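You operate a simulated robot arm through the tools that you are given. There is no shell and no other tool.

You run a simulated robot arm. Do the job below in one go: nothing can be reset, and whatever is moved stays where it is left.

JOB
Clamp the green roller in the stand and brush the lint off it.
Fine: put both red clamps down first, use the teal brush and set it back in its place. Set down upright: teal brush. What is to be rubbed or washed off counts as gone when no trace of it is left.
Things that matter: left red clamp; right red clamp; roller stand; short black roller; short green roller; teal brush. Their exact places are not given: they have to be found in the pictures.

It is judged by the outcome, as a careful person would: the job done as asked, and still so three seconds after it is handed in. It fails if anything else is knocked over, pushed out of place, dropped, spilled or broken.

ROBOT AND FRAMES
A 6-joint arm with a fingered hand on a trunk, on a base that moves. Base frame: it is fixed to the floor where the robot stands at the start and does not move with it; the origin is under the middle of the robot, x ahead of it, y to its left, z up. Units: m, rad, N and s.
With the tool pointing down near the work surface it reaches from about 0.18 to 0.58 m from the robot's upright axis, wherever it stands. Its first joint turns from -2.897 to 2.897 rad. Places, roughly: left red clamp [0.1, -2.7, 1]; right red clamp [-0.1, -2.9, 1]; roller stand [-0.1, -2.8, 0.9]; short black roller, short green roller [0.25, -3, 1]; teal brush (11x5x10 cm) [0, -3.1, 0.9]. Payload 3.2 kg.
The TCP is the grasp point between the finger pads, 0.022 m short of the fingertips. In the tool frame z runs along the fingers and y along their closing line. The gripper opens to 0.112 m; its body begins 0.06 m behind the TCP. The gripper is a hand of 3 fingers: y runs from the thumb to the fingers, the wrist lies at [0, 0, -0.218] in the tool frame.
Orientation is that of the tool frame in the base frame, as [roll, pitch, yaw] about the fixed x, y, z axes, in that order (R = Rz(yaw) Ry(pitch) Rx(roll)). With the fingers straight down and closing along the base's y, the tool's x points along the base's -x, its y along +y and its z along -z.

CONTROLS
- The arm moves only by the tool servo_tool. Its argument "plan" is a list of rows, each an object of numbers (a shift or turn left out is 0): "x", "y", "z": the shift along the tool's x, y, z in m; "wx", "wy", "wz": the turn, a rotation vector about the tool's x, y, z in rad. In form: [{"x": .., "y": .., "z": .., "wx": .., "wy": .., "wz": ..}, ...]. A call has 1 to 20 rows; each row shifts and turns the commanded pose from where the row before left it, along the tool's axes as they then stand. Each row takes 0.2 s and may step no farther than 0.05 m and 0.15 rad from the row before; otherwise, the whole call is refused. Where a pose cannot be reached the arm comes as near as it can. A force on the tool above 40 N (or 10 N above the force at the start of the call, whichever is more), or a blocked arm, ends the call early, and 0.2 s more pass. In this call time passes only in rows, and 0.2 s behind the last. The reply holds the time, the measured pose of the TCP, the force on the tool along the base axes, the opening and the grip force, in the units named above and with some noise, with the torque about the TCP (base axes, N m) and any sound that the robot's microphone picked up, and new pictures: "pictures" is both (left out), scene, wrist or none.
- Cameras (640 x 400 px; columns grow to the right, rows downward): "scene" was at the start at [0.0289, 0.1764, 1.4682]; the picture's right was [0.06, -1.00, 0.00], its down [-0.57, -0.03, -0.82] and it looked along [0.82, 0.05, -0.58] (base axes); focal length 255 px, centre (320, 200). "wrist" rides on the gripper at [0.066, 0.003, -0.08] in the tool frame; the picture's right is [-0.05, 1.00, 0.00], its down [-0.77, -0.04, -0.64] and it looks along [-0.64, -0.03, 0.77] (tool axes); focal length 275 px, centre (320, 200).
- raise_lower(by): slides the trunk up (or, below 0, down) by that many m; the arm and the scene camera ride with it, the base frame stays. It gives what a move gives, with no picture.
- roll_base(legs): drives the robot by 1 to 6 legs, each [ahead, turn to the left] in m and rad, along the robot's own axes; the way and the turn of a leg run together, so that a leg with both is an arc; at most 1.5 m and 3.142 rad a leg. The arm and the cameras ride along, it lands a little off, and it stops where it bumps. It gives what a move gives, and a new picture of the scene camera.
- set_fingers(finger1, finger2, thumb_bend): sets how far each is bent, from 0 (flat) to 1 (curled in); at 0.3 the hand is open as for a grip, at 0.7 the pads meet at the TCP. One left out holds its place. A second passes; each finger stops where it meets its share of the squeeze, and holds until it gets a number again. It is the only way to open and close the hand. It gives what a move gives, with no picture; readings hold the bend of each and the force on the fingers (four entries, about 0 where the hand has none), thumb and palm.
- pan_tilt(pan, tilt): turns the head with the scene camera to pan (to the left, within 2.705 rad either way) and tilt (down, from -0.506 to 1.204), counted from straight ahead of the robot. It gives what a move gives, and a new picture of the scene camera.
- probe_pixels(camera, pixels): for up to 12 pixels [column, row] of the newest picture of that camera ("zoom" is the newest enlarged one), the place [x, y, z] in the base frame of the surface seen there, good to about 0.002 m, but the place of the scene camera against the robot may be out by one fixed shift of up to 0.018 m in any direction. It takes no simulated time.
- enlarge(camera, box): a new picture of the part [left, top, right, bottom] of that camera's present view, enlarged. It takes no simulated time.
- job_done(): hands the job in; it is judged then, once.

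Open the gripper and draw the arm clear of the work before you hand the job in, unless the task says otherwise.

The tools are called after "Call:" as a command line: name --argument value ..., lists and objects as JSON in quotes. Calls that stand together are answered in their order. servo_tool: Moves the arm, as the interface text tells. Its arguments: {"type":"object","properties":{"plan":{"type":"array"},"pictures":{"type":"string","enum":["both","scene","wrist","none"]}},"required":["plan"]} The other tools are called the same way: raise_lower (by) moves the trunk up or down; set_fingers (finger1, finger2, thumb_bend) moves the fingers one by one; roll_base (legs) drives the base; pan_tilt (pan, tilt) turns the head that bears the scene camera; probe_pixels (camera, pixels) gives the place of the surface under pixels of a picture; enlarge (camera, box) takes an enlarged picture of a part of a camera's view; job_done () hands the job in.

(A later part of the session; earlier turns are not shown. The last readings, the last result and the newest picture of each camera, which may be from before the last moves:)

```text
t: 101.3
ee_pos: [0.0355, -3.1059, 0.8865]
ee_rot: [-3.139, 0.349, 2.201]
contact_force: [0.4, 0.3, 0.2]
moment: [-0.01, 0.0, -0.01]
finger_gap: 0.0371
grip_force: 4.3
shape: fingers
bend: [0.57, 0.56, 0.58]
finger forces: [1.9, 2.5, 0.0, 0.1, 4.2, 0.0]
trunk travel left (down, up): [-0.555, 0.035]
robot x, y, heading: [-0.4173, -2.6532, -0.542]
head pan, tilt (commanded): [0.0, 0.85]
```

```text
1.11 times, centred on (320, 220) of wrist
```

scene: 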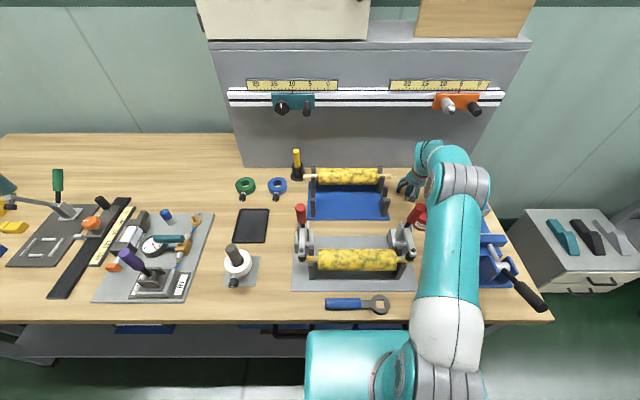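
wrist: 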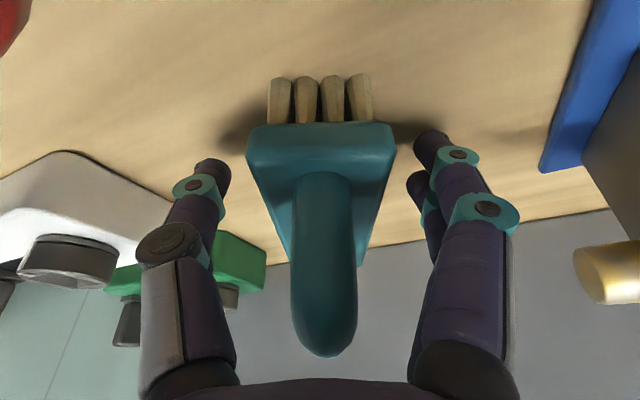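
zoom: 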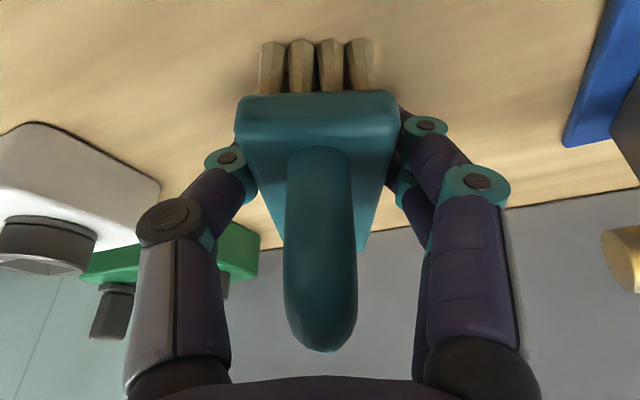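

All three digits bear evenly on the block (1.9, 2.5 and 4.2 N) and the brush has not turned. I squeeze harder.

Call:
set_fingers --finger1 0.7 --finger2 0.7 --thumb_bend 0.7

Call:
enlarge --camera "wrist" --box '[140, 40, 500, 400]'

```text
t: 102.3
ee_pos: [0.0359, -3.1061, 0.8859]
ee_rot: [-3.137, 0.35, 2.202]
contact_force: [-0.4, 0.0, -0.5]
moment: [-0.01, 0.04, 0.0]
finger_gap: 0.0345
grip_force: 15.4
shape: fingers
bend: [0.59, 0.58, 0.63]
finger forces: [7.6, 8.3, 0.1, 0.1, 14.8, 0.0]
trunk travel left (down, up): [-0.555, 0.035]
robot x, y, heading: [-0.4185, -2.6542, -0.545]
head pan, tilt (commanded): [0.0, 0.85]
```

```text
1.11 times, centred on (320, 220) of wrist
```

zoom: 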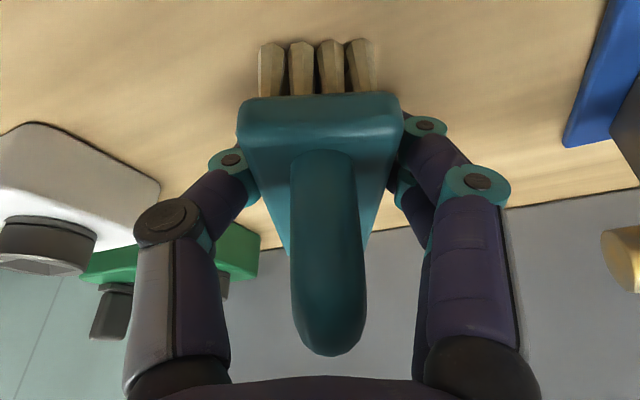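

The grip is firm at 15 N and the brush is still straight. I lift it 0.04 m straight up as a test.

Call:
servo_tool --plan '[{"x": -0.0034, "z": -0.0094}, {"x": -0.0051, "z": -0.0141}, {"x": -0.0051, "z": -0.0141}]' --pictures "both"

Call:
enlarge --camera "scene" --box '[385, 130, 475, 205]'

```text
t: 103.1
ee_pos: [0.0353, -3.1056, 0.926]
ee_rot: [-3.137, 0.35, 2.204]
contact_force: [-0.4, -0.6, -2.0]
moment: [0.03, 0.04, -0.01]
finger_gap: 0.0348
grip_force: 16.2
shape: fingers
bend: [0.59, 0.58, 0.63]
finger forces: [7.6, 8.4, 0.1, 0.1, 14.8, 0.0]
trunk travel left (down, up): [-0.555, 0.035]
robot x, y, heading: [-0.4154, -2.6509, -0.543]
head pan, tilt (commanded): [0.0, 0.85]
```

scene: 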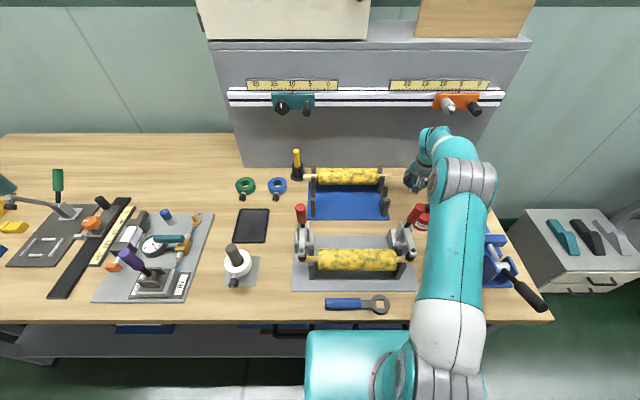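
wrist: 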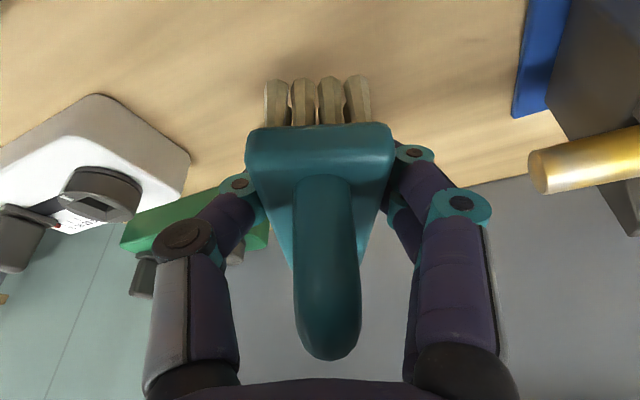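

```text
5.33 times, centred on (430, 168) of scene
```

zoom: 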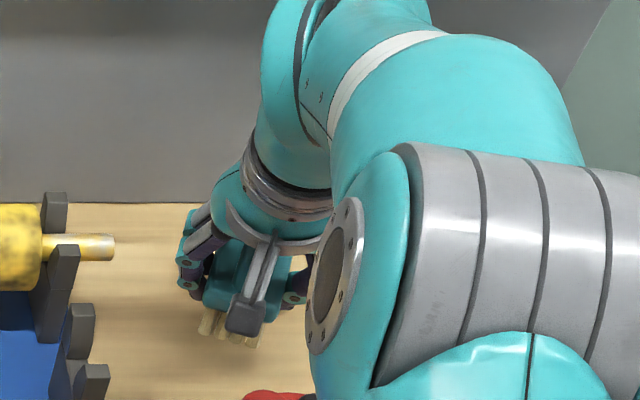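

The brush hangs straight and weighs about 2 N. I lift it over the grease can and carry it left, behind the clamps, at TCP z ≈ 1.05.

Call:
servo_tool --plan '[{"x": -0.0103, "z": -0.0282}, {"x": -0.0103, "z": -0.0282}, {"x": 0.0214, "z": -0.0291}, {"x": 0.0214, "z": -0.0291}, {"x": 0.0214, "z": -0.0291}, {"x": 0.0124, "y": 0.0329, "z": -0.0045}, {"x": 0.0124, "y": 0.0329, "z": -0.0045}, {"x": 0.0124, "y": 0.0329, "z": -0.0045}, {"x": 0.0124, "y": 0.0329, "z": -0.0045}, {"x": 0.0124, "y": 0.0329, "z": -0.0045}]' --pictures "both"

```text
t: 105.3
ee_pos: [0.0776, -2.8821, 1.0455]
ee_rot: [-3.136, 0.349, 2.202]
contact_force: [-0.1, 0.5, -1.0]
moment: [-0.01, 0.0, -0.01]
finger_gap: 0.0347
grip_force: 15.4
shape: fingers
bend: [0.59, 0.58, 0.63]
finger forces: [7.6, 8.2, 0.1, 0.1, 14.8, 0.0]
trunk travel left (down, up): [-0.555, 0.035]
robot x, y, heading: [-0.4145, -2.6517, -0.541]
head pan, tilt (commanded): [0.0, 0.85]
```

scene: 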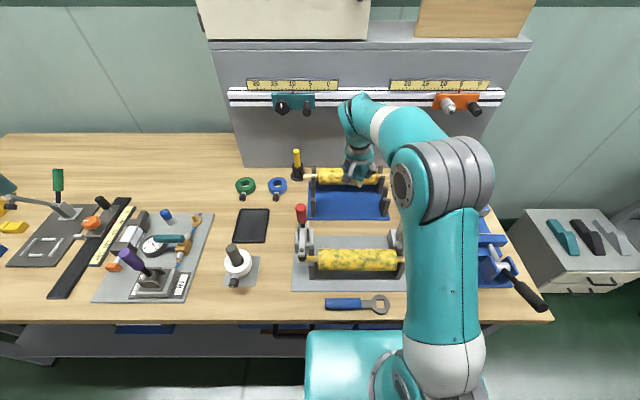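
wrist: 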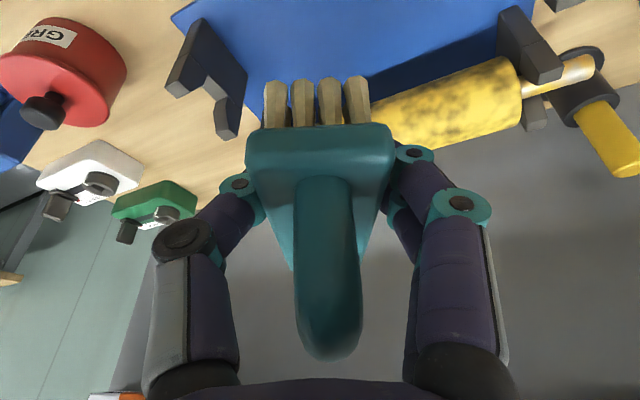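

The brush is over the empty rack at u = 1.60. I turn it about the vertical by -1.18 rad, so that its long side lies along the roller.

Call:
servo_tool --plan '[{"wx": 0.0449, "wz": 0.1233}, {"wx": 0.0449, "wz": 0.1233}, {"wx": 0.0449, "wz": 0.1233}, {"wx": 0.0449, "wz": 0.1233}, {"wx": 0.0449, "wz": 0.1233}, {"wx": 0.0449, "wz": 0.1233}, {"wx": 0.0449, "wz": 0.1233}, {"wx": 0.0449, "wz": 0.1233}, {"wx": 0.0449, "wz": 0.1233}]' --pictures "both"

```text
t: 107.3
ee_pos: [0.0763, -2.8828, 1.0441]
ee_rot: [-3.138, 0.351, 1.02]
contact_force: [0.5, 0.3, -0.9]
moment: [-0.03, -0.02, 0.0]
finger_gap: 0.0344
grip_force: 15.0
shape: fingers
bend: [0.59, 0.58, 0.63]
finger forces: [7.4, 8.3, 0.0, 0.0, 14.6, 0.0]
trunk travel left (down, up): [-0.555, 0.035]
robot x, y, heading: [-0.4182, -2.6557, -0.544]
head pan, tilt (commanded): [0.0, 0.85]
```

scene: 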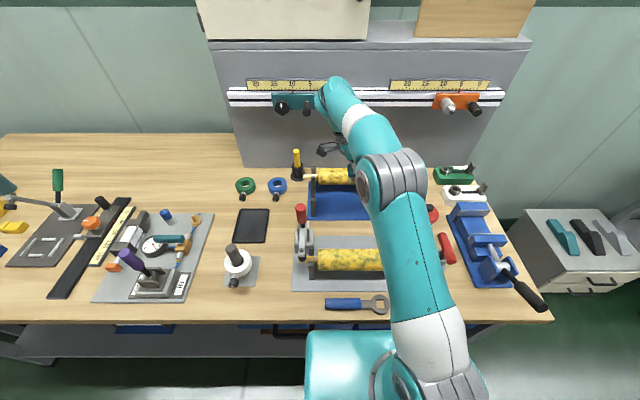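
wrist: 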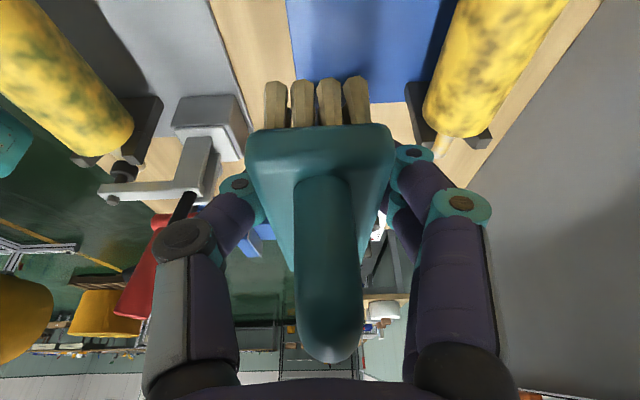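

The brush now points along the roller. I move it 0.205 m toward me, over the clamped roller between the two red handles.

Call:
servo_tool --plan '[{"y": -0.041}, {"y": -0.041}, {"y": -0.041}, {"y": -0.041}, {"y": -0.041}]' --pictures "both"

Call:
enlarge --camera "scene" --box '[280, 180, 440, 290]'

```text
t: 108.5
ee_pos: [-0.0999, -2.7755, 1.0443]
ee_rot: [-3.14, 0.351, 1.021]
contact_force: [0.2, 0.8, -1.9]
moment: [0.04, -0.01, 0.0]
finger_gap: 0.0345
grip_force: 15.0
shape: fingers
bend: [0.59, 0.58, 0.63]
finger forces: [7.4, 8.2, 0.0, 0.0, 14.7, 0.0]
trunk travel left (down, up): [-0.555, 0.035]
robot x, y, heading: [-0.4128, -2.6553, -0.543]
head pan, tilt (commanded): [0.0, 0.85]
```

scene: 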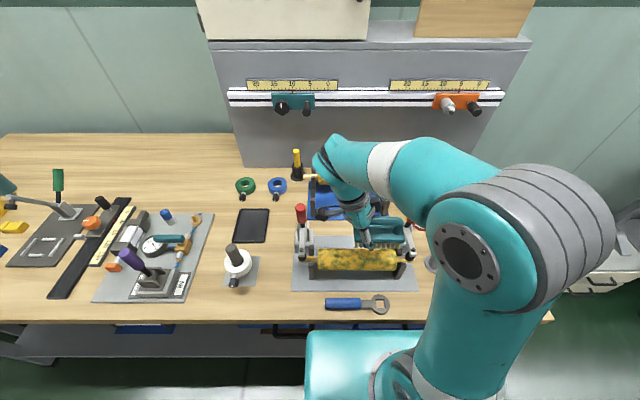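
wrist: 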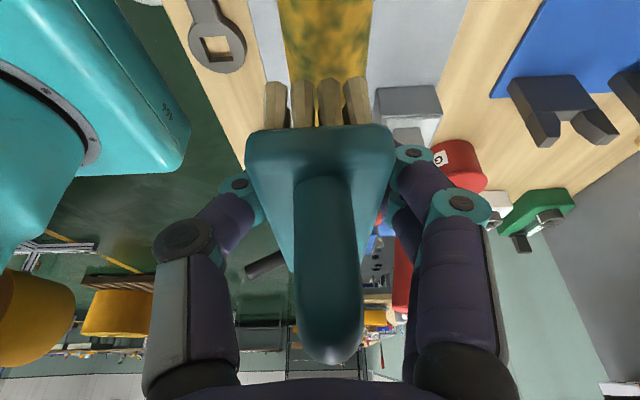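

```text
3.64 times, centred on (360, 235) of scene
```

zoom: 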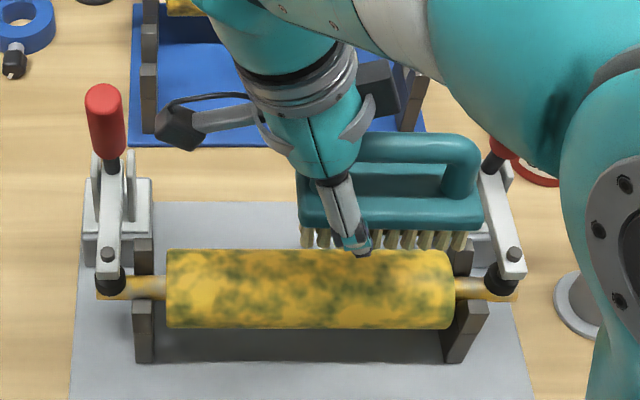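

Both pads sit on the axle ends and the brush is just above the roller. Before lowering, I check the forearm's height near the right red handle (scene about (415,218)), since the arm passes over it.

Call:
probe_pixels --camera "scene" --pixels '[[400, 160], [430, 165], [460, 180], [430, 190], [425, 205], [405, 215], [412, 222], [400, 228], [370, 250], [330, 255], [303, 210], [440, 215]]'

```text
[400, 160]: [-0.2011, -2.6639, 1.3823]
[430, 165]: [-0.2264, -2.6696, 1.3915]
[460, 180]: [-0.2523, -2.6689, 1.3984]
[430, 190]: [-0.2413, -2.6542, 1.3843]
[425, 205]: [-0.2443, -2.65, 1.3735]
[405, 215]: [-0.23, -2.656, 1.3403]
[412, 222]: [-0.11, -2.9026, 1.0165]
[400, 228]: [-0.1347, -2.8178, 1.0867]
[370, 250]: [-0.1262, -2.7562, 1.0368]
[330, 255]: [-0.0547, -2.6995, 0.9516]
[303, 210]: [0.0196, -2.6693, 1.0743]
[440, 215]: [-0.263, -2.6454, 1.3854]
```

The forearm is at u ≈ 1.23, z ≥ 1.34, well away from the handle. I lower the brush until the bristles just touch the roller top, watching the force.

Call:
servo_tool --plan '[{"x": 0.0069, "z": 0.0188}, {"x": 0.0069, "z": 0.0188}, {"x": 0.0055, "z": 0.015}, {"x": 0.0014, "z": 0.0038}, {"x": 0.0014, "z": 0.0038}]' --pictures "scene"

Call:
enlarge --camera "scene" --box '[280, 180, 440, 290]'

```text
t: 109.7
ee_pos: [-0.0975, -2.7766, 0.9817]
ee_rot: [-3.139, 0.351, 1.024]
contact_force: [-0.9, 0.8, -1.9]
moment: [0.03, -0.01, 0.0]
finger_gap: 0.0344
grip_force: 15.2
shape: fingers
bend: [0.59, 0.59, 0.63]
finger forces: [7.4, 8.2, 0.0, 0.0, 14.6, 0.1]
trunk travel left (down, up): [-0.555, 0.035]
robot x, y, heading: [-0.4143, -2.6547, -0.541]
head pan, tilt (commanded): [0.0, 0.85]
```

scene: 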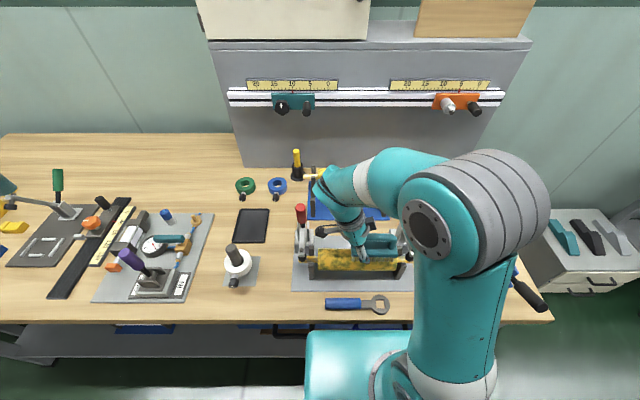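

```text
3.64 times, centred on (360, 235) of scene
```

zoom: 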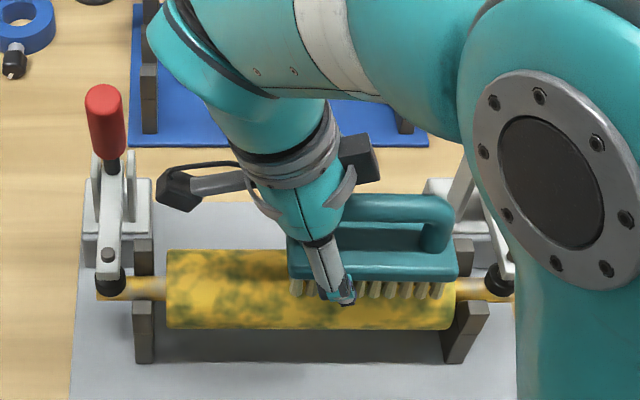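

No contact yet at TCP z = 0.982. I go down in 2 mm steps to find the contact.

Call:
servo_tool --plan '[{"x": 0.0007, "z": 0.0019}, {"x": 0.0007, "z": 0.0019}, {"x": 0.0007, "z": 0.0019}]' --pictures "none"

Call:
servo_tool --plan '[{"x": 0.0007, "z": 0.0019}, {"x": 0.0007, "z": 0.0019}]' --pictures "scene"

Call:
enlarge --camera "scene" --box '[280, 180, 440, 290]'

```text
t: 110.5
ee_pos: [-0.0986, -2.7753, 0.9748]
ee_rot: [3.141, 0.349, 1.024]
contact_force: [-0.3, -0.4, 8.9]
moment: [-0.06, -0.04, 0.0]
finger_gap: 0.0339
grip_force: 14.7
shape: fingers
bend: [0.6, 0.6, 0.64]
finger forces: [8.3, 7.6, 0.0, 0.0, 15.0, 0.0]
trunk travel left (down, up): [-0.555, 0.035]
robot x, y, heading: [-0.4171, -2.6532, -0.54]
head pan, tilt (commanded): [0.0, 0.85]
```

```text
t: 111.1
ee_pos: [-0.0988, -2.776, 0.9728]
ee_rot: [3.14, 0.351, 1.022]
contact_force: [2.9, -2.8, 23.9]
moment: [-0.2, -0.09, 0.04]
finger_gap: 0.0335
grip_force: 17.2
shape: fingers
bend: [0.61, 0.61, 0.64]
finger forces: [9.6, 9.5, 0.0, 0.0, 15.4, 0.1]
trunk travel left (down, up): [-0.555, 0.035]
robot x, y, heading: [-0.4162, -2.6566, -0.546]
head pan, tilt (commanded): [0.0, 0.85]
```

scene: 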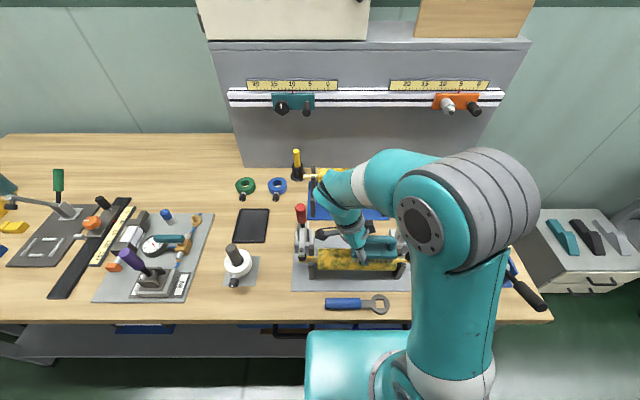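

```text
3.64 times, centred on (360, 235) of scene
```

zoom: 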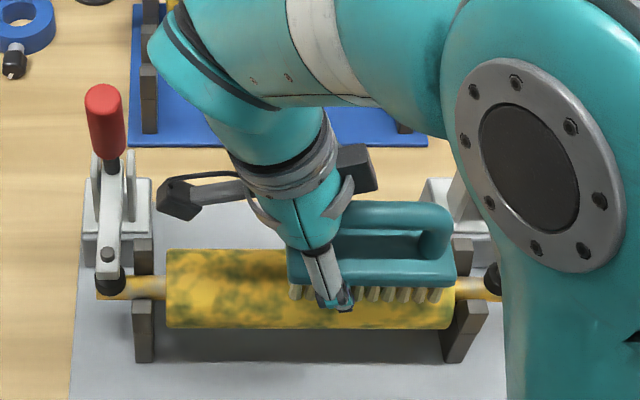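

Contact is stiff: 24 N at z = 0.9728 and about 9 N at 0.9748. I ease up 2.5 mm to a light pressure and make a stroke to the right and then left along the roller.

Call:
servo_tool --plan '[{"x": -0.0009, "z": -0.0025}, {"x": -0.0085, "z": 0.0031}, {"x": -0.0085, "z": 0.0031}, {"x": 0.0169, "z": -0.0062}, {"x": 0.0169, "z": -0.0062}, {"x": 0.0169, "z": -0.0062}, {"x": 0.0169, "z": -0.0062}, {"x": 0.0169, "z": -0.0062}]' --pictures "scene"

Call:
enlarge --camera "scene" --box '[280, 180, 440, 290]'

```text
t: 112.9
ee_pos: [-0.0615, -2.7143, 0.9744]
ee_rot: [-3.14, 0.353, 1.023]
contact_force: [-0.1, -0.8, -0.7]
moment: [0.04, -0.03, 0.01]
finger_gap: 0.0337
grip_force: 15.4
shape: fingers
bend: [0.61, 0.61, 0.64]
finger forces: [7.3, 7.7, 0.0, 0.1, 14.8, 0.0]
trunk travel left (down, up): [-0.555, 0.035]
robot x, y, heading: [-0.4172, -2.6553, -0.543]
head pan, tilt (commanded): [0.0, 0.85]
```

scene: 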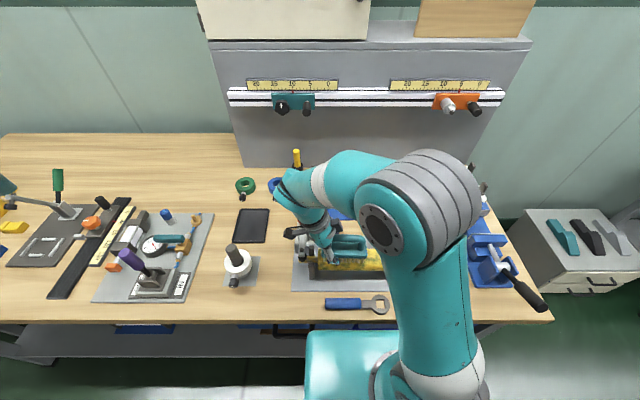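

```text
3.64 times, centred on (360, 235) of scene
```

zoom: 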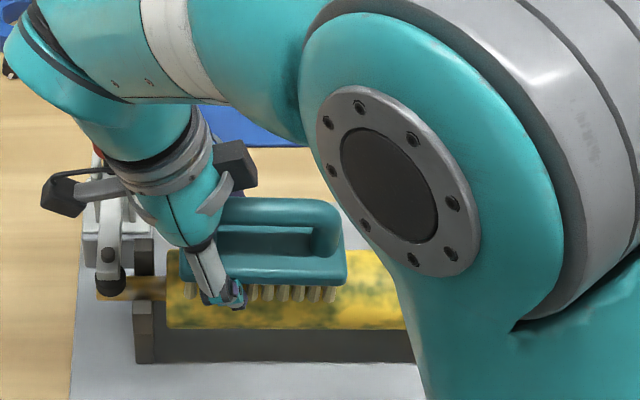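

The force now reads no contact, so the brush slid up a little in the grip. I lift it and look at what the stroke did to the lint.

Call:
servo_tool --plan '[{"x": -0.0103, "z": -0.0282}, {"x": -0.0103, "z": -0.0282}, {"y": 0.04}, {"y": 0.04}, {"y": 0.04}]' --pictures "both"

Call:
enlarge --camera "scene" --box '[280, 180, 440, 290]'

```text
t: 114.1
ee_pos: [0.0424, -2.7766, 1.034]
ee_rot: [-3.141, 0.353, 1.022]
contact_force: [0.4, 0.4, -1.5]
moment: [0.03, -0.03, -0.03]
finger_gap: 0.0337
grip_force: 14.7
shape: fingers
bend: [0.61, 0.6, 0.64]
finger forces: [7.3, 7.6, 0.0, 0.0, 14.8, 0.1]
trunk travel left (down, up): [-0.555, 0.035]
robot x, y, heading: [-0.4175, -2.651, -0.544]
head pan, tilt (commanded): [0.0, 0.85]
```

scene: 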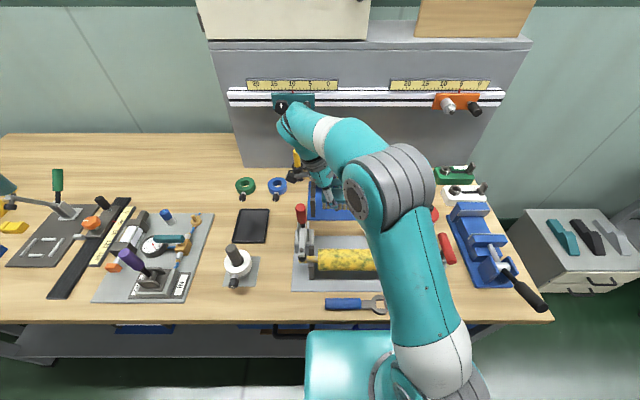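
wrist: 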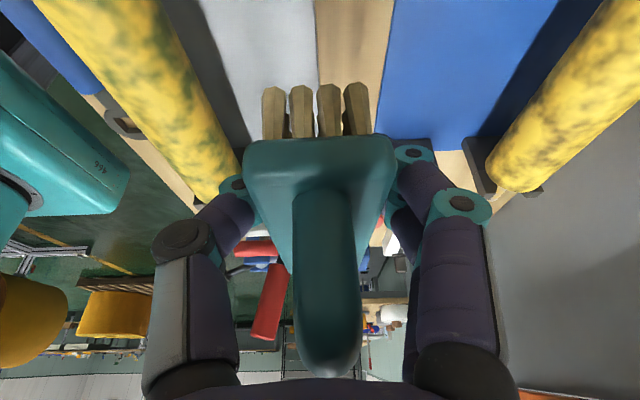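

```text
3.64 times, centred on (360, 235) of scene
```

zoom: 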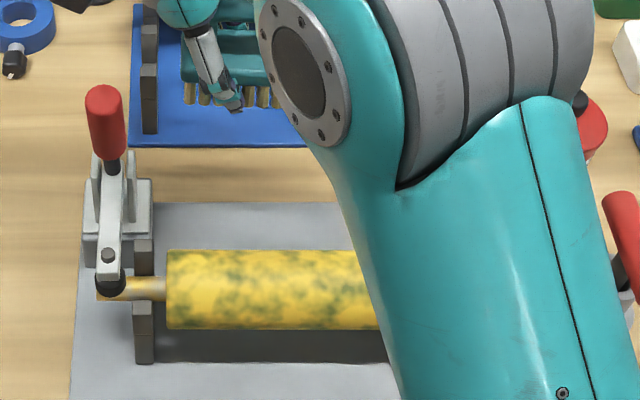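

The left half still looks covered where the stroke had lost contact, and the arm hides the right half. I move the hand right so the scene camera can see the whole roller.

Call:
servo_tool --plan '[{"x": -0.0376, "z": 0.0138}, {"x": -0.0376, "z": 0.0138}, {"x": -0.0376, "z": 0.0138}, {"x": -0.0376, "z": 0.0138}, {"x": -0.0376, "z": 0.0138}]' --pictures "scene"

Call:
enlarge --camera "scene" --box '[290, 220, 430, 300]'

```text
t: 115.3
ee_pos: [-0.0633, -2.9462, 1.034]
ee_rot: [-3.139, 0.353, 1.024]
contact_force: [1.8, -1.7, -1.0]
moment: [0.09, 0.08, 0.0]
finger_gap: 0.0338
grip_force: 15.6
shape: fingers
bend: [0.61, 0.6, 0.64]
finger forces: [7.3, 7.5, 0.1, 0.1, 16.5, 0.1]
trunk travel left (down, up): [-0.555, 0.035]
robot x, y, heading: [-0.4151, -2.6568, -0.54]
head pan, tilt (commanded): [0.0, 0.85]
```

scene: 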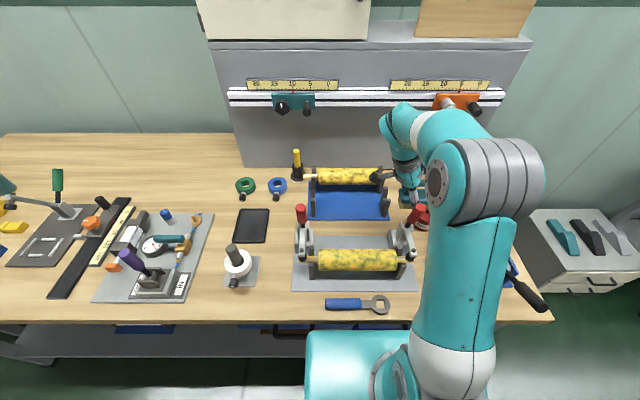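

```text
4.57 times, centred on (360, 260) of scene
```

zoom: 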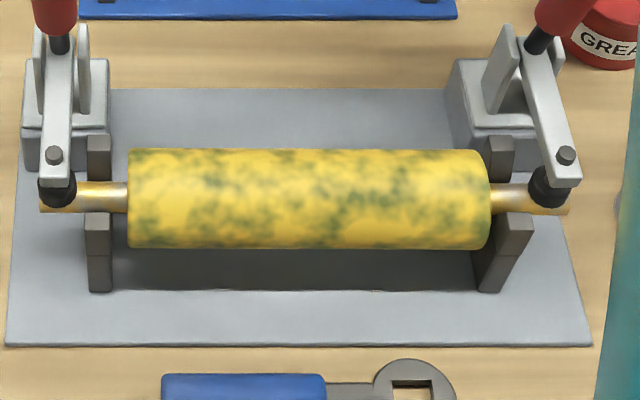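

The hand is brushing the right handle (2.5 N sideways), so I move it away toward the back at once.

Call:
servo_tool --plan '[{"y": 0.03}, {"y": 0.04}, {"y": 0.03}]' --pictures "scene"

Call:
enlarge --camera "scene" --box '[290, 180, 430, 300]'

```text
t: 116.1
ee_pos: [0.0233, -3.0001, 1.0321]
ee_rot: [-3.138, 0.352, 1.022]
contact_force: [0.1, 0.4, -0.6]
moment: [0.0, -0.01, -0.02]
finger_gap: 0.0337
grip_force: 14.5
shape: fingers
bend: [0.61, 0.6, 0.64]
finger forces: [7.2, 7.6, 0.1, 0.0, 14.6, 0.0]
trunk travel left (down, up): [-0.555, 0.035]
robot x, y, heading: [-0.4161, -2.6555, -0.54]
head pan, tilt (commanded): [0.0, 0.85]
```

scene: 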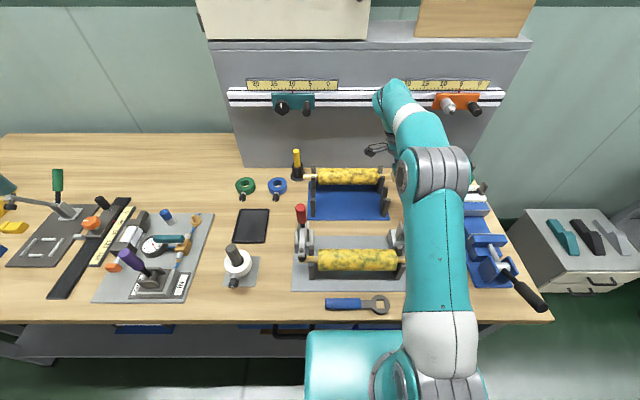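

```text
3.33 times, centred on (360, 240) of scene
```

zoom: 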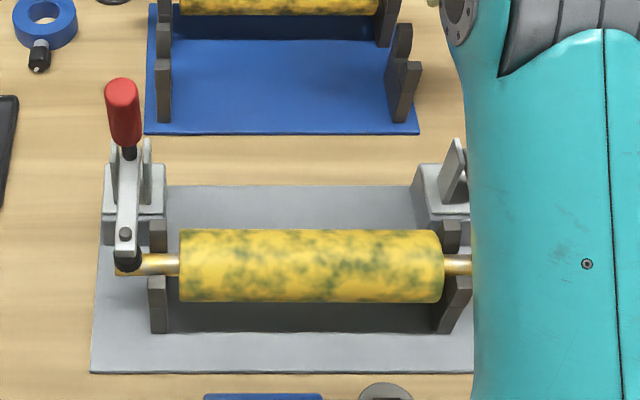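

Clear of the handle now. The lint shows no obvious change, because the contact was lost early. I go back over the roller, avoiding the handle, and lower to just above contact.

Call:
servo_tool --plan '[{"x": 0.0376, "z": -0.0138}, {"x": 0.0376, "z": -0.0138}, {"x": 0.0376, "z": -0.0138}, {"y": -0.037}, {"y": -0.037}, {"y": -0.037}, {"y": -0.037}, {"y": -0.037}, {"y": -0.037}, {"x": 0.0069, "z": 0.0188}, {"x": 0.0069, "z": 0.0188}, {"x": 0.0045, "z": 0.0122}]' --pictures "none"

```text
t: 118.7
ee_pos: [-0.1041, -2.7809, 0.9807]
ee_rot: [-3.14, 0.352, 1.023]
contact_force: [0.1, -0.1, -0.9]
moment: [0.01, 0.0, -0.01]
finger_gap: 0.0336
grip_force: 14.5
shape: fingers
bend: [0.61, 0.6, 0.64]
finger forces: [7.3, 7.3, 0.0, 0.0, 14.4, 0.1]
trunk travel left (down, up): [-0.555, 0.035]
robot x, y, heading: [-0.4186, -2.6502, -0.546]
head pan, tilt (commanded): [0.0, 0.85]
```

The brush is 6 mm above the earlier contact height. I lower in small steps until I feel light contact again.

Call:
servo_tool --plan '[{"x": 0.001, "z": 0.0028}, {"x": 0.001, "z": 0.0028}, {"x": 0.0005, "z": 0.0014}]' --pictures "none"

Call:
servo_tool --plan '[{"x": 0.0005, "z": 0.0014}]' --pictures "none"

```text
t: 119.5
ee_pos: [-0.1038, -2.7815, 0.9748]
ee_rot: [-3.14, 0.352, 1.022]
contact_force: [-0.1, 1.4, -0.4]
moment: [0.01, -0.05, 0.0]
finger_gap: 0.0338
grip_force: 14.3
shape: fingers
bend: [0.61, 0.6, 0.64]
finger forces: [7.2, 7.4, 0.1, 0.0, 14.5, 0.1]
trunk travel left (down, up): [-0.555, 0.035]
robot x, y, heading: [-0.4171, -2.657, -0.541]
head pan, tilt (commanded): [0.0, 0.85]
```

```text
t: 119.9
ee_pos: [-0.1042, -2.7814, 0.9727]
ee_rot: [3.14, 0.351, 1.023]
contact_force: [0.3, 1.2, 9.2]
moment: [-0.09, -0.04, 0.03]
finger_gap: 0.0339
grip_force: 15.1
shape: fingers
bend: [0.61, 0.61, 0.64]
finger forces: [7.4, 7.9, 0.0, 0.0, 15.1, 0.0]
trunk travel left (down, up): [-0.555, 0.035]
robot x, y, heading: [-0.4145, -2.6522, -0.543]
head pan, tilt (commanded): [0.0, 0.85]
```

There are about 10 N of contact at z = 0.9727. I stroke 0.08 m to the left at this height and read the force.

Call:
servo_tool --plan '[{"x": 0.0094, "z": -0.0034}, {"x": 0.0094, "z": -0.0034}, {"x": 0.0094, "z": -0.0034}, {"x": 0.0094, "z": -0.0034}]' --pictures "none"

Call:
servo_tool --plan '[{"x": 0.0094, "z": -0.0034}, {"x": 0.0094, "z": -0.0034}, {"x": 0.0094, "z": -0.0034}, {"x": 0.0094, "z": -0.0034}]' --pictures "scene"

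Call:
enlarge --camera "scene" --box '[280, 200, 440, 300]'

```text
t: 120.9
ee_pos: [-0.0843, -2.7465, 0.9729]
ee_rot: [-3.139, 0.35, 1.023]
contact_force: [-2.1, -4.1, 6.3]
moment: [-0.15, -0.01, -0.03]
finger_gap: 0.0337
grip_force: 15.5
shape: fingers
bend: [0.61, 0.61, 0.64]
finger forces: [8.1, 7.4, 0.1, 0.0, 15.2, 0.0]
trunk travel left (down, up): [-0.555, 0.035]
robot x, y, heading: [-0.4178, -2.6541, -0.543]
head pan, tilt (commanded): [0.0, 0.85]
```

```text
t: 121.9
ee_pos: [-0.0632, -2.7138, 0.9725]
ee_rot: [-3.141, 0.351, 1.024]
contact_force: [-2.8, -5.3, 7.6]
moment: [-0.17, 0.0, -0.04]
finger_gap: 0.0339
grip_force: 15.4
shape: fingers
bend: [0.6, 0.61, 0.64]
finger forces: [8.4, 7.4, 0.0, 0.1, 15.3, 0.0]
trunk travel left (down, up): [-0.555, 0.035]
robot x, y, heading: [-0.4203, -2.6515, -0.546]
head pan, tilt (commanded): [0.0, 0.85]
```

scene: 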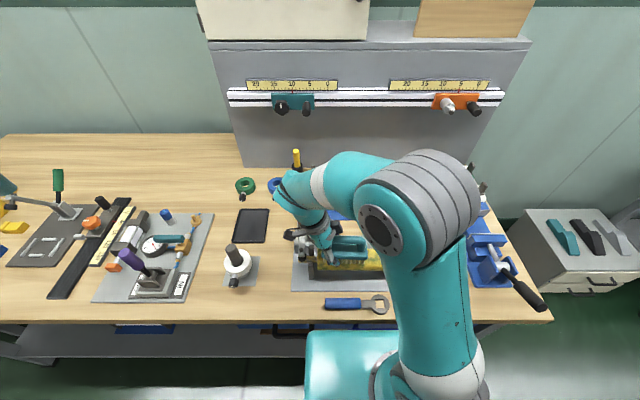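

```text
4.00 times, centred on (360, 250) of scene
```

zoom: 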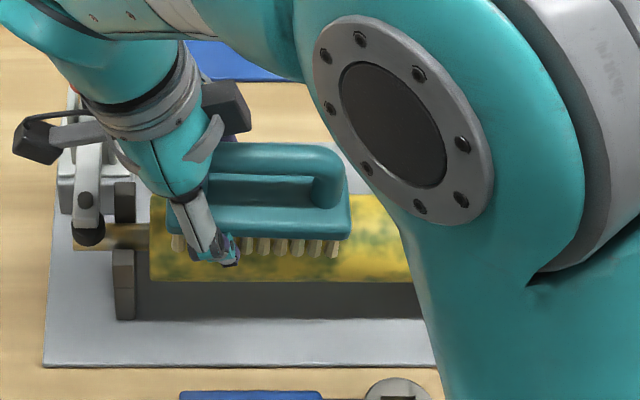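

The contact holds well over the stroke, with about 8 N normal and 6 N friction. I do two more full back-and-forth strokes and then look.

Call:
servo_tool --plan '[{"x": -0.0188, "z": 0.0069}, {"x": -0.0188, "z": 0.0069}, {"x": -0.0188, "z": 0.0069}, {"x": -0.0188, "z": 0.0069}, {"x": 0.0188, "z": -0.0069}, {"x": 0.0188, "z": -0.0069}, {"x": 0.0188, "z": -0.0069}, {"x": 0.0188, "z": -0.0069}, {"x": -0.0188, "z": 0.0069}, {"x": -0.0188, "z": 0.0069}, {"x": -0.0188, "z": 0.0069}, {"x": -0.0188, "z": 0.0069}]' --pictures "scene"

Call:
enlarge --camera "scene" --box '[280, 200, 440, 300]'

```text
t: 124.5
ee_pos: [-0.1038, -2.781, 0.972]
ee_rot: [-3.139, 0.352, 1.023]
contact_force: [2.9, 4.4, 7.2]
moment: [0.01, -0.05, 0.02]
finger_gap: 0.0342
grip_force: 15.8
shape: fingers
bend: [0.61, 0.61, 0.64]
finger forces: [7.4, 8.2, 0.0, 0.0, 15.8, 0.1]
trunk travel left (down, up): [-0.555, 0.035]
robot x, y, heading: [-0.4169, -2.6502, -0.543]
head pan, tilt (commanded): [0.0, 0.85]
```

scene: 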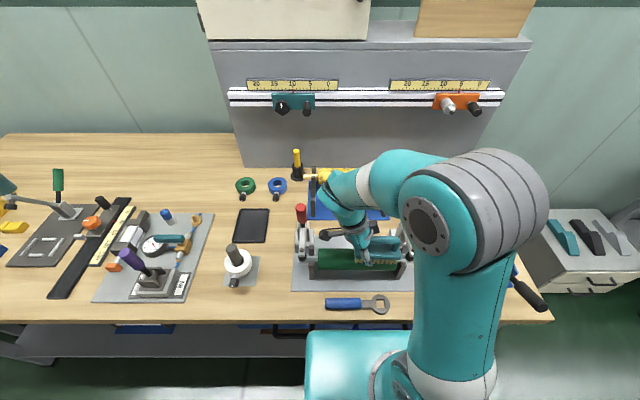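

```text
4.00 times, centred on (360, 250) of scene
```

zoom: 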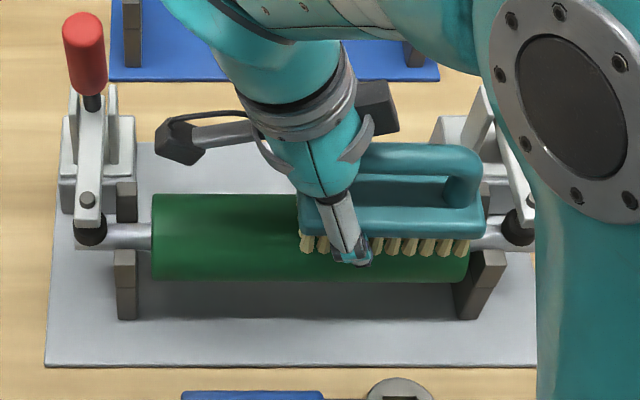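

The roller now shows clean green over its visible length. I add one more full stroke for good measure, then lift off and inspect.

Call:
servo_tool --plan '[{"x": 0.0188, "z": -0.0069}, {"x": 0.0188, "z": -0.0069}, {"x": 0.0188, "z": -0.0069}, {"x": 0.0188, "z": -0.0069}, {"x": -0.0188, "z": 0.0069}, {"x": -0.0188, "z": 0.0069}, {"x": -0.0188, "z": 0.0069}, {"x": -0.0188, "z": 0.0069}, {"x": -0.0094, "z": 0.0034}, {"x": 0.0094, "z": -0.0034}, {"x": -0.0103, "z": -0.0282}, {"x": -0.0103, "z": -0.0282}]' --pictures "both"

Call:
enlarge --camera "scene" --box '[280, 200, 440, 300]'

```text
t: 127.1
ee_pos: [-0.1047, -2.7814, 1.032]
ee_rot: [-3.141, 0.353, 1.023]
contact_force: [0.5, -0.1, -1.5]
moment: [0.04, -0.04, 0.0]
finger_gap: 0.0338
grip_force: 14.5
shape: fingers
bend: [0.6, 0.61, 0.64]
finger forces: [7.5, 7.1, 0.0, 0.1, 14.6, 0.0]
trunk travel left (down, up): [-0.555, 0.035]
robot x, y, heading: [-0.4176, -2.6545, -0.544]
head pan, tilt (commanded): [0.0, 0.85]
```

scene: 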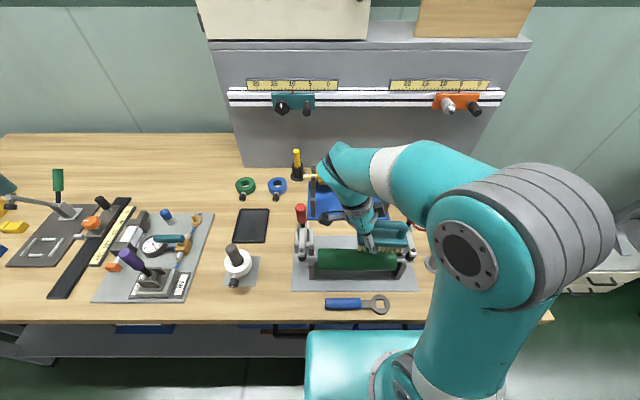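
wrist: 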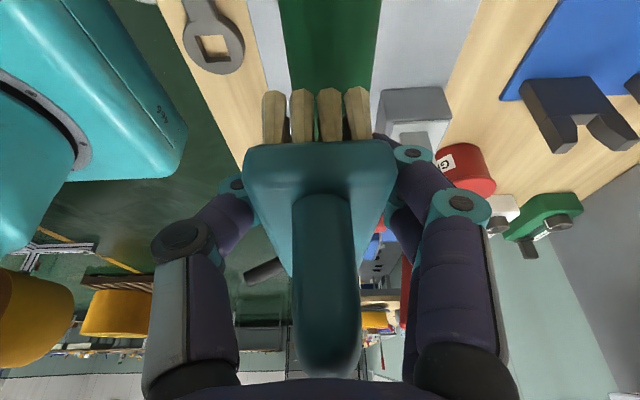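

```text
4.00 times, centred on (360, 250) of scene
```

zoom: 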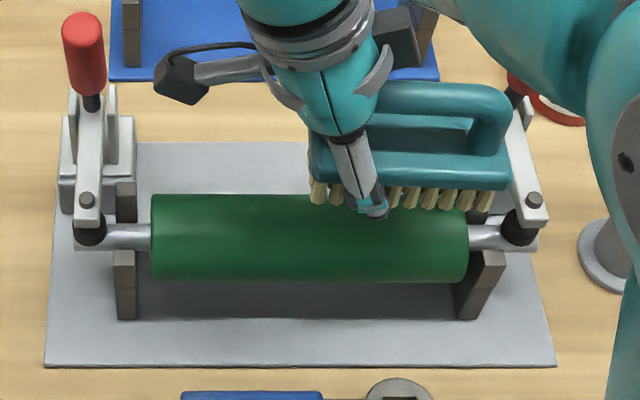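

The roller is clean green from end to end and both clamps are holding. Now I carry the brush back: up a little, 0.207 m away from me over the rack, then turn it back to its original heading of about -0.64.

Call:
servo_tool --plan '[{"x": -0.0041, "z": -0.0113}, {"y": 0.0415}, {"y": 0.0415}, {"y": 0.0415}, {"y": 0.0415}, {"y": 0.0415}, {"wx": -0.0428, "wz": -0.1166}, {"wx": -0.0428, "wz": -0.1166}, {"wx": -0.0428, "wz": -0.1166}, {"wx": -0.0428, "wz": -0.1166}, {"wx": -0.0428, "wz": -0.1166}, {"wx": -0.0428, "wz": -0.1166}, {"wx": -0.0428, "wz": -0.1166}, {"wx": -0.0428, "wz": -0.1166}, {"wx": -0.0428, "wz": -0.1166}, {"wx": -0.0428, "wz": -0.1166}, {"wx": -0.0428, "wz": -0.1166}, {"wx": -0.0416, "wz": -0.1136}]' --pictures "both"

```text
t: 130.9
ee_pos: [0.0716, -2.89, 1.043]
ee_rot: [3.141, 0.351, 2.513]
contact_force: [-0.3, -0.3, -2.2]
moment: [0.03, 0.01, 0.01]
finger_gap: 0.0341
grip_force: 14.1
shape: fingers
bend: [0.6, 0.61, 0.64]
finger forces: [7.2, 7.0, 0.0, 0.0, 14.2, 0.0]
trunk travel left (down, up): [-0.555, 0.035]
robot x, y, heading: [-0.4167, -2.6547, -0.542]
head pan, tilt (commanded): [0.0, 0.85]
```

scene: 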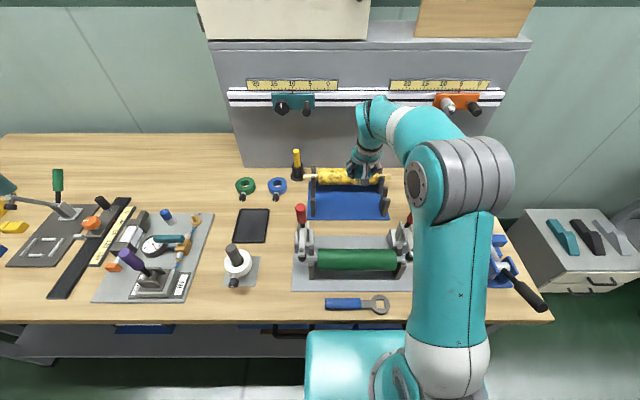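
wrist: 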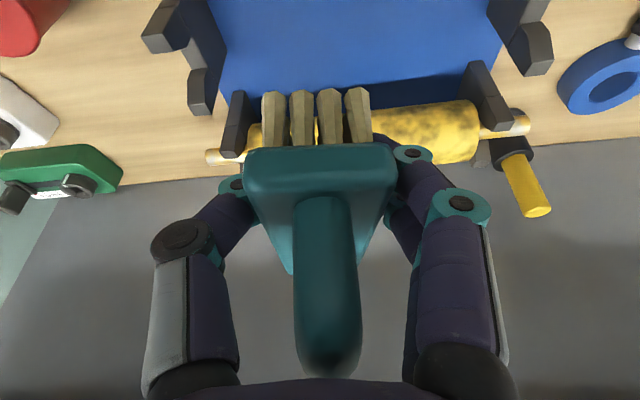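

The heading is restored (yaw 2.513). I probe the brush in the hand to see exactly how it sits relative to the TCP before setting it down.

Call:
probe_pixels --camera "wrist" --pixels '[[325, 200], [325, 225], [325, 260], [325, 300], [325, 340], [325, 365], [260, 165], [380, 165], [320, 150], [320, 165], [275, 95], [360, 95]]'

```text
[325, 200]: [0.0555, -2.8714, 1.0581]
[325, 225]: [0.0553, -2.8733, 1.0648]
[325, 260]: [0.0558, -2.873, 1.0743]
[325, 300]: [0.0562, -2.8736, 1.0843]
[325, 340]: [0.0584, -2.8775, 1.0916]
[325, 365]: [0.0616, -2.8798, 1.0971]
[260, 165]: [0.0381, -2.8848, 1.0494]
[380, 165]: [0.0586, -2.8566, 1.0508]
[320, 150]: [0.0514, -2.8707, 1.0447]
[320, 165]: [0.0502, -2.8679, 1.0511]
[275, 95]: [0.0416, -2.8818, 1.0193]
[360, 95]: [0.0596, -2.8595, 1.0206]
```

In the hand the brush's centre is about 0.0195 m ahead of the TCP and a few mm to the left. A heading of -0.85 keeps the wrist camera clear of the can's knob, so I turn to that and carry the brush back over the can to above its place.

Call:
servo_tool --plan '[{"wx": 0.0381, "wz": 0.104}, {"wx": 0.0381, "wz": 0.104}, {"x": -0.0101, "y": -0.0332, "z": 0.0037}, {"x": -0.0101, "y": -0.0332, "z": 0.0037}, {"x": -0.0101, "y": -0.0332, "z": 0.0037}, {"x": -0.0101, "y": -0.0332, "z": 0.0037}, {"x": -0.0101, "y": -0.0331, "z": 0.0037}, {"x": -0.0203, "y": -0.004, "z": 0.0227}, {"x": -0.0203, "y": -0.004, "z": 0.0227}, {"x": -0.0203, "y": -0.004, "z": 0.0227}]' --pictures "both"

Call:
enlarge --camera "scene" --box '[385, 130, 475, 215]'

```text
t: 133.1
ee_pos: [0.0261, -3.1089, 1.0003]
ee_rot: [3.141, 0.349, 2.289]
contact_force: [0.1, -1.0, -1.2]
moment: [0.05, 0.02, 0.03]
finger_gap: 0.0341
grip_force: 13.8
shape: fingers
bend: [0.6, 0.61, 0.64]
finger forces: [7.1, 7.1, 0.0, 0.0, 14.1, 0.0]
trunk travel left (down, up): [-0.555, 0.035]
robot x, y, heading: [-0.4158, -2.6539, -0.541]
head pan, tilt (commanded): [0.0, 0.85]
```

scene: 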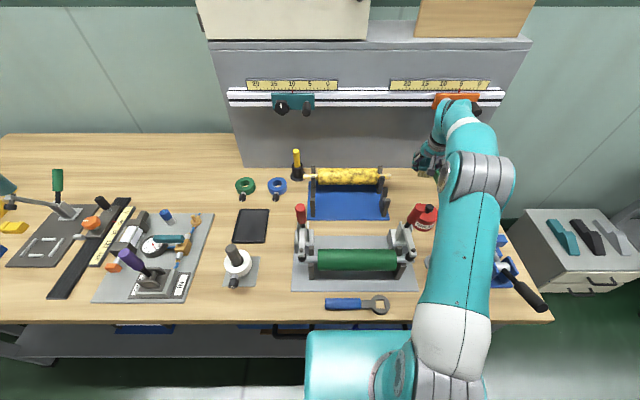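
wrist: 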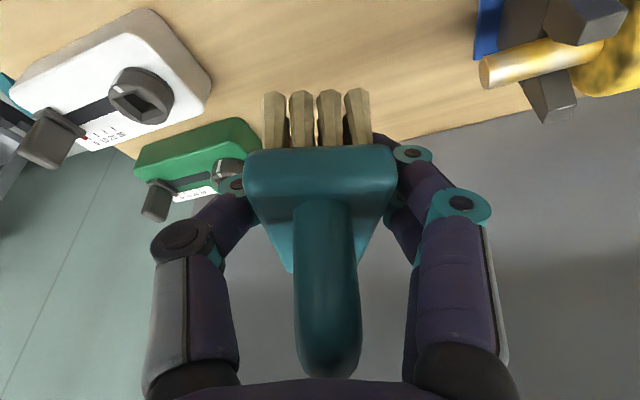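

```text
4.71 times, centred on (430, 172) of scene
```

zoom: 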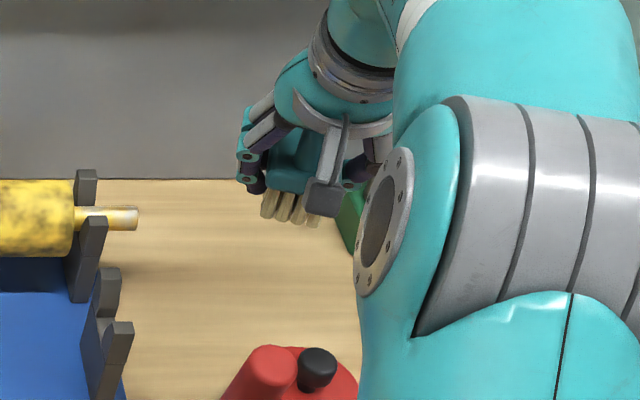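

The brush hangs above its place with the can well clear. I lower it 0.105 m, to about 1 cm above the bench, and check.

Call:
servo_tool --plan '[{"x": 0.009, "z": 0.0247}, {"x": 0.009, "z": 0.0247}, {"x": 0.009, "z": 0.0247}, {"x": 0.009, "z": 0.0247}]' --pictures "both"

Call:
enlarge --camera "scene" --box '[385, 140, 475, 215]'

```text
t: 134.1
ee_pos: [0.0275, -3.1083, 0.8944]
ee_rot: [3.141, 0.348, 2.287]
contact_force: [-0.1, 0.2, -1.9]
moment: [0.05, 0.0, -0.01]
finger_gap: 0.034
grip_force: 14.3
shape: fingers
bend: [0.6, 0.61, 0.64]
finger forces: [7.2, 7.1, 0.0, 0.0, 14.1, 0.1]
trunk travel left (down, up): [-0.555, 0.035]
robot x, y, heading: [-0.4196, -2.6527, -0.545]
head pan, tilt (commanded): [0.0, 0.85]
```

scene: 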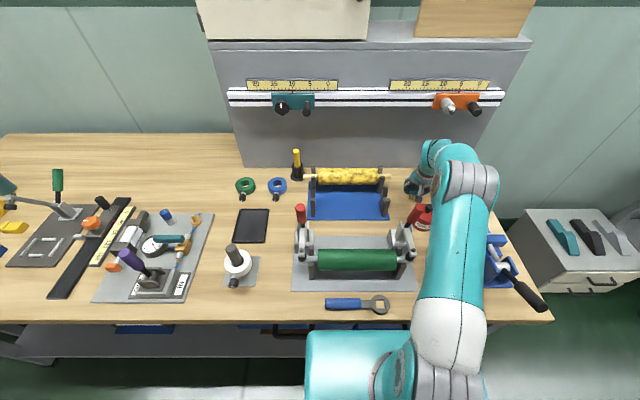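
wrist: 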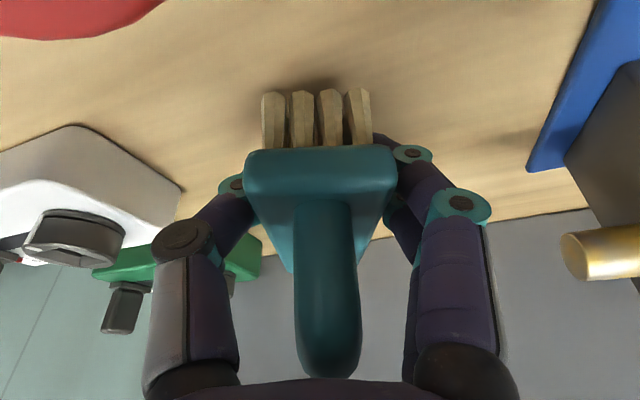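

```text
5.33 times, centred on (430, 178) of scene
```

zoom: 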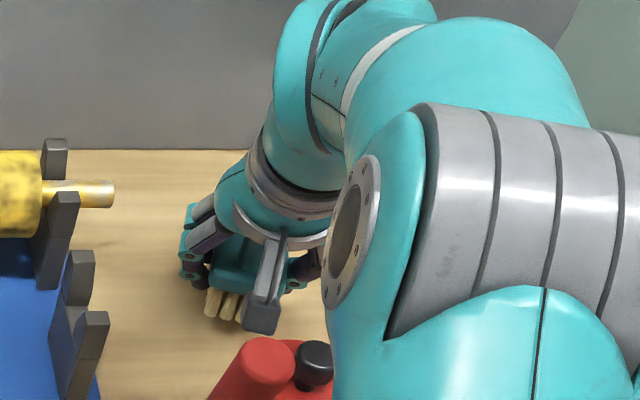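

The camera box (262,315) is clear of the can's knob (315,360). I lower in 2-3 mm steps until the bristles touch the bench.

Call:
servo_tool --plan '[{"x": 0.001, "z": 0.0028}, {"x": 0.001, "z": 0.0028}, {"x": 0.0007, "z": 0.0019}]' --pictures "none"

Call:
servo_tool --plan '[{"x": 0.0007, "z": 0.0019}]' --pictures "wrist"

```text
t: 134.9
ee_pos: [0.0265, -3.1081, 0.8875]
ee_rot: [-3.141, 0.351, 2.289]
contact_force: [-0.3, 0.4, -2.5]
moment: [0.04, 0.01, 0.01]
finger_gap: 0.034
grip_force: 14.2
shape: fingers
bend: [0.6, 0.61, 0.64]
finger forces: [7.1, 7.0, 0.1, 0.0, 14.1, 0.0]
trunk travel left (down, up): [-0.555, 0.035]
robot x, y, heading: [-0.4169, -2.6512, -0.544]
head pan, tilt (commanded): [0.0, 0.85]
```

```text
t: 135.3
ee_pos: [0.0264, -3.1085, 0.8861]
ee_rot: [-3.141, 0.349, 2.288]
contact_force: [1.1, 0.2, -1.7]
moment: [0.02, 0.02, 0.0]
finger_gap: 0.0337
grip_force: 14.4
shape: fingers
bend: [0.6, 0.61, 0.64]
finger forces: [7.3, 7.1, 0.0, 0.0, 14.1, 0.1]
trunk travel left (down, up): [-0.555, 0.035]
robot x, y, heading: [-0.4195, -2.6519, -0.545]
head pan, tilt (commanded): [0.0, 0.85]
```

wrist: 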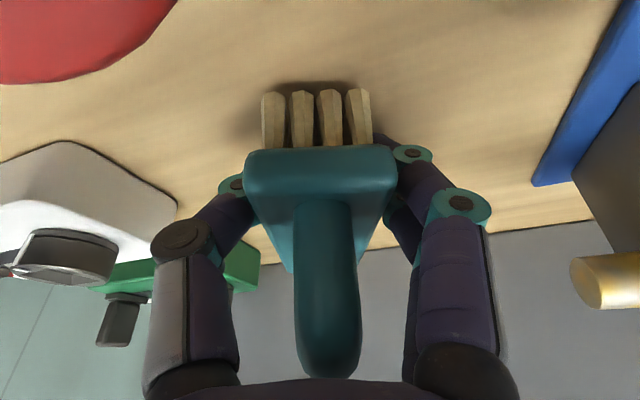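

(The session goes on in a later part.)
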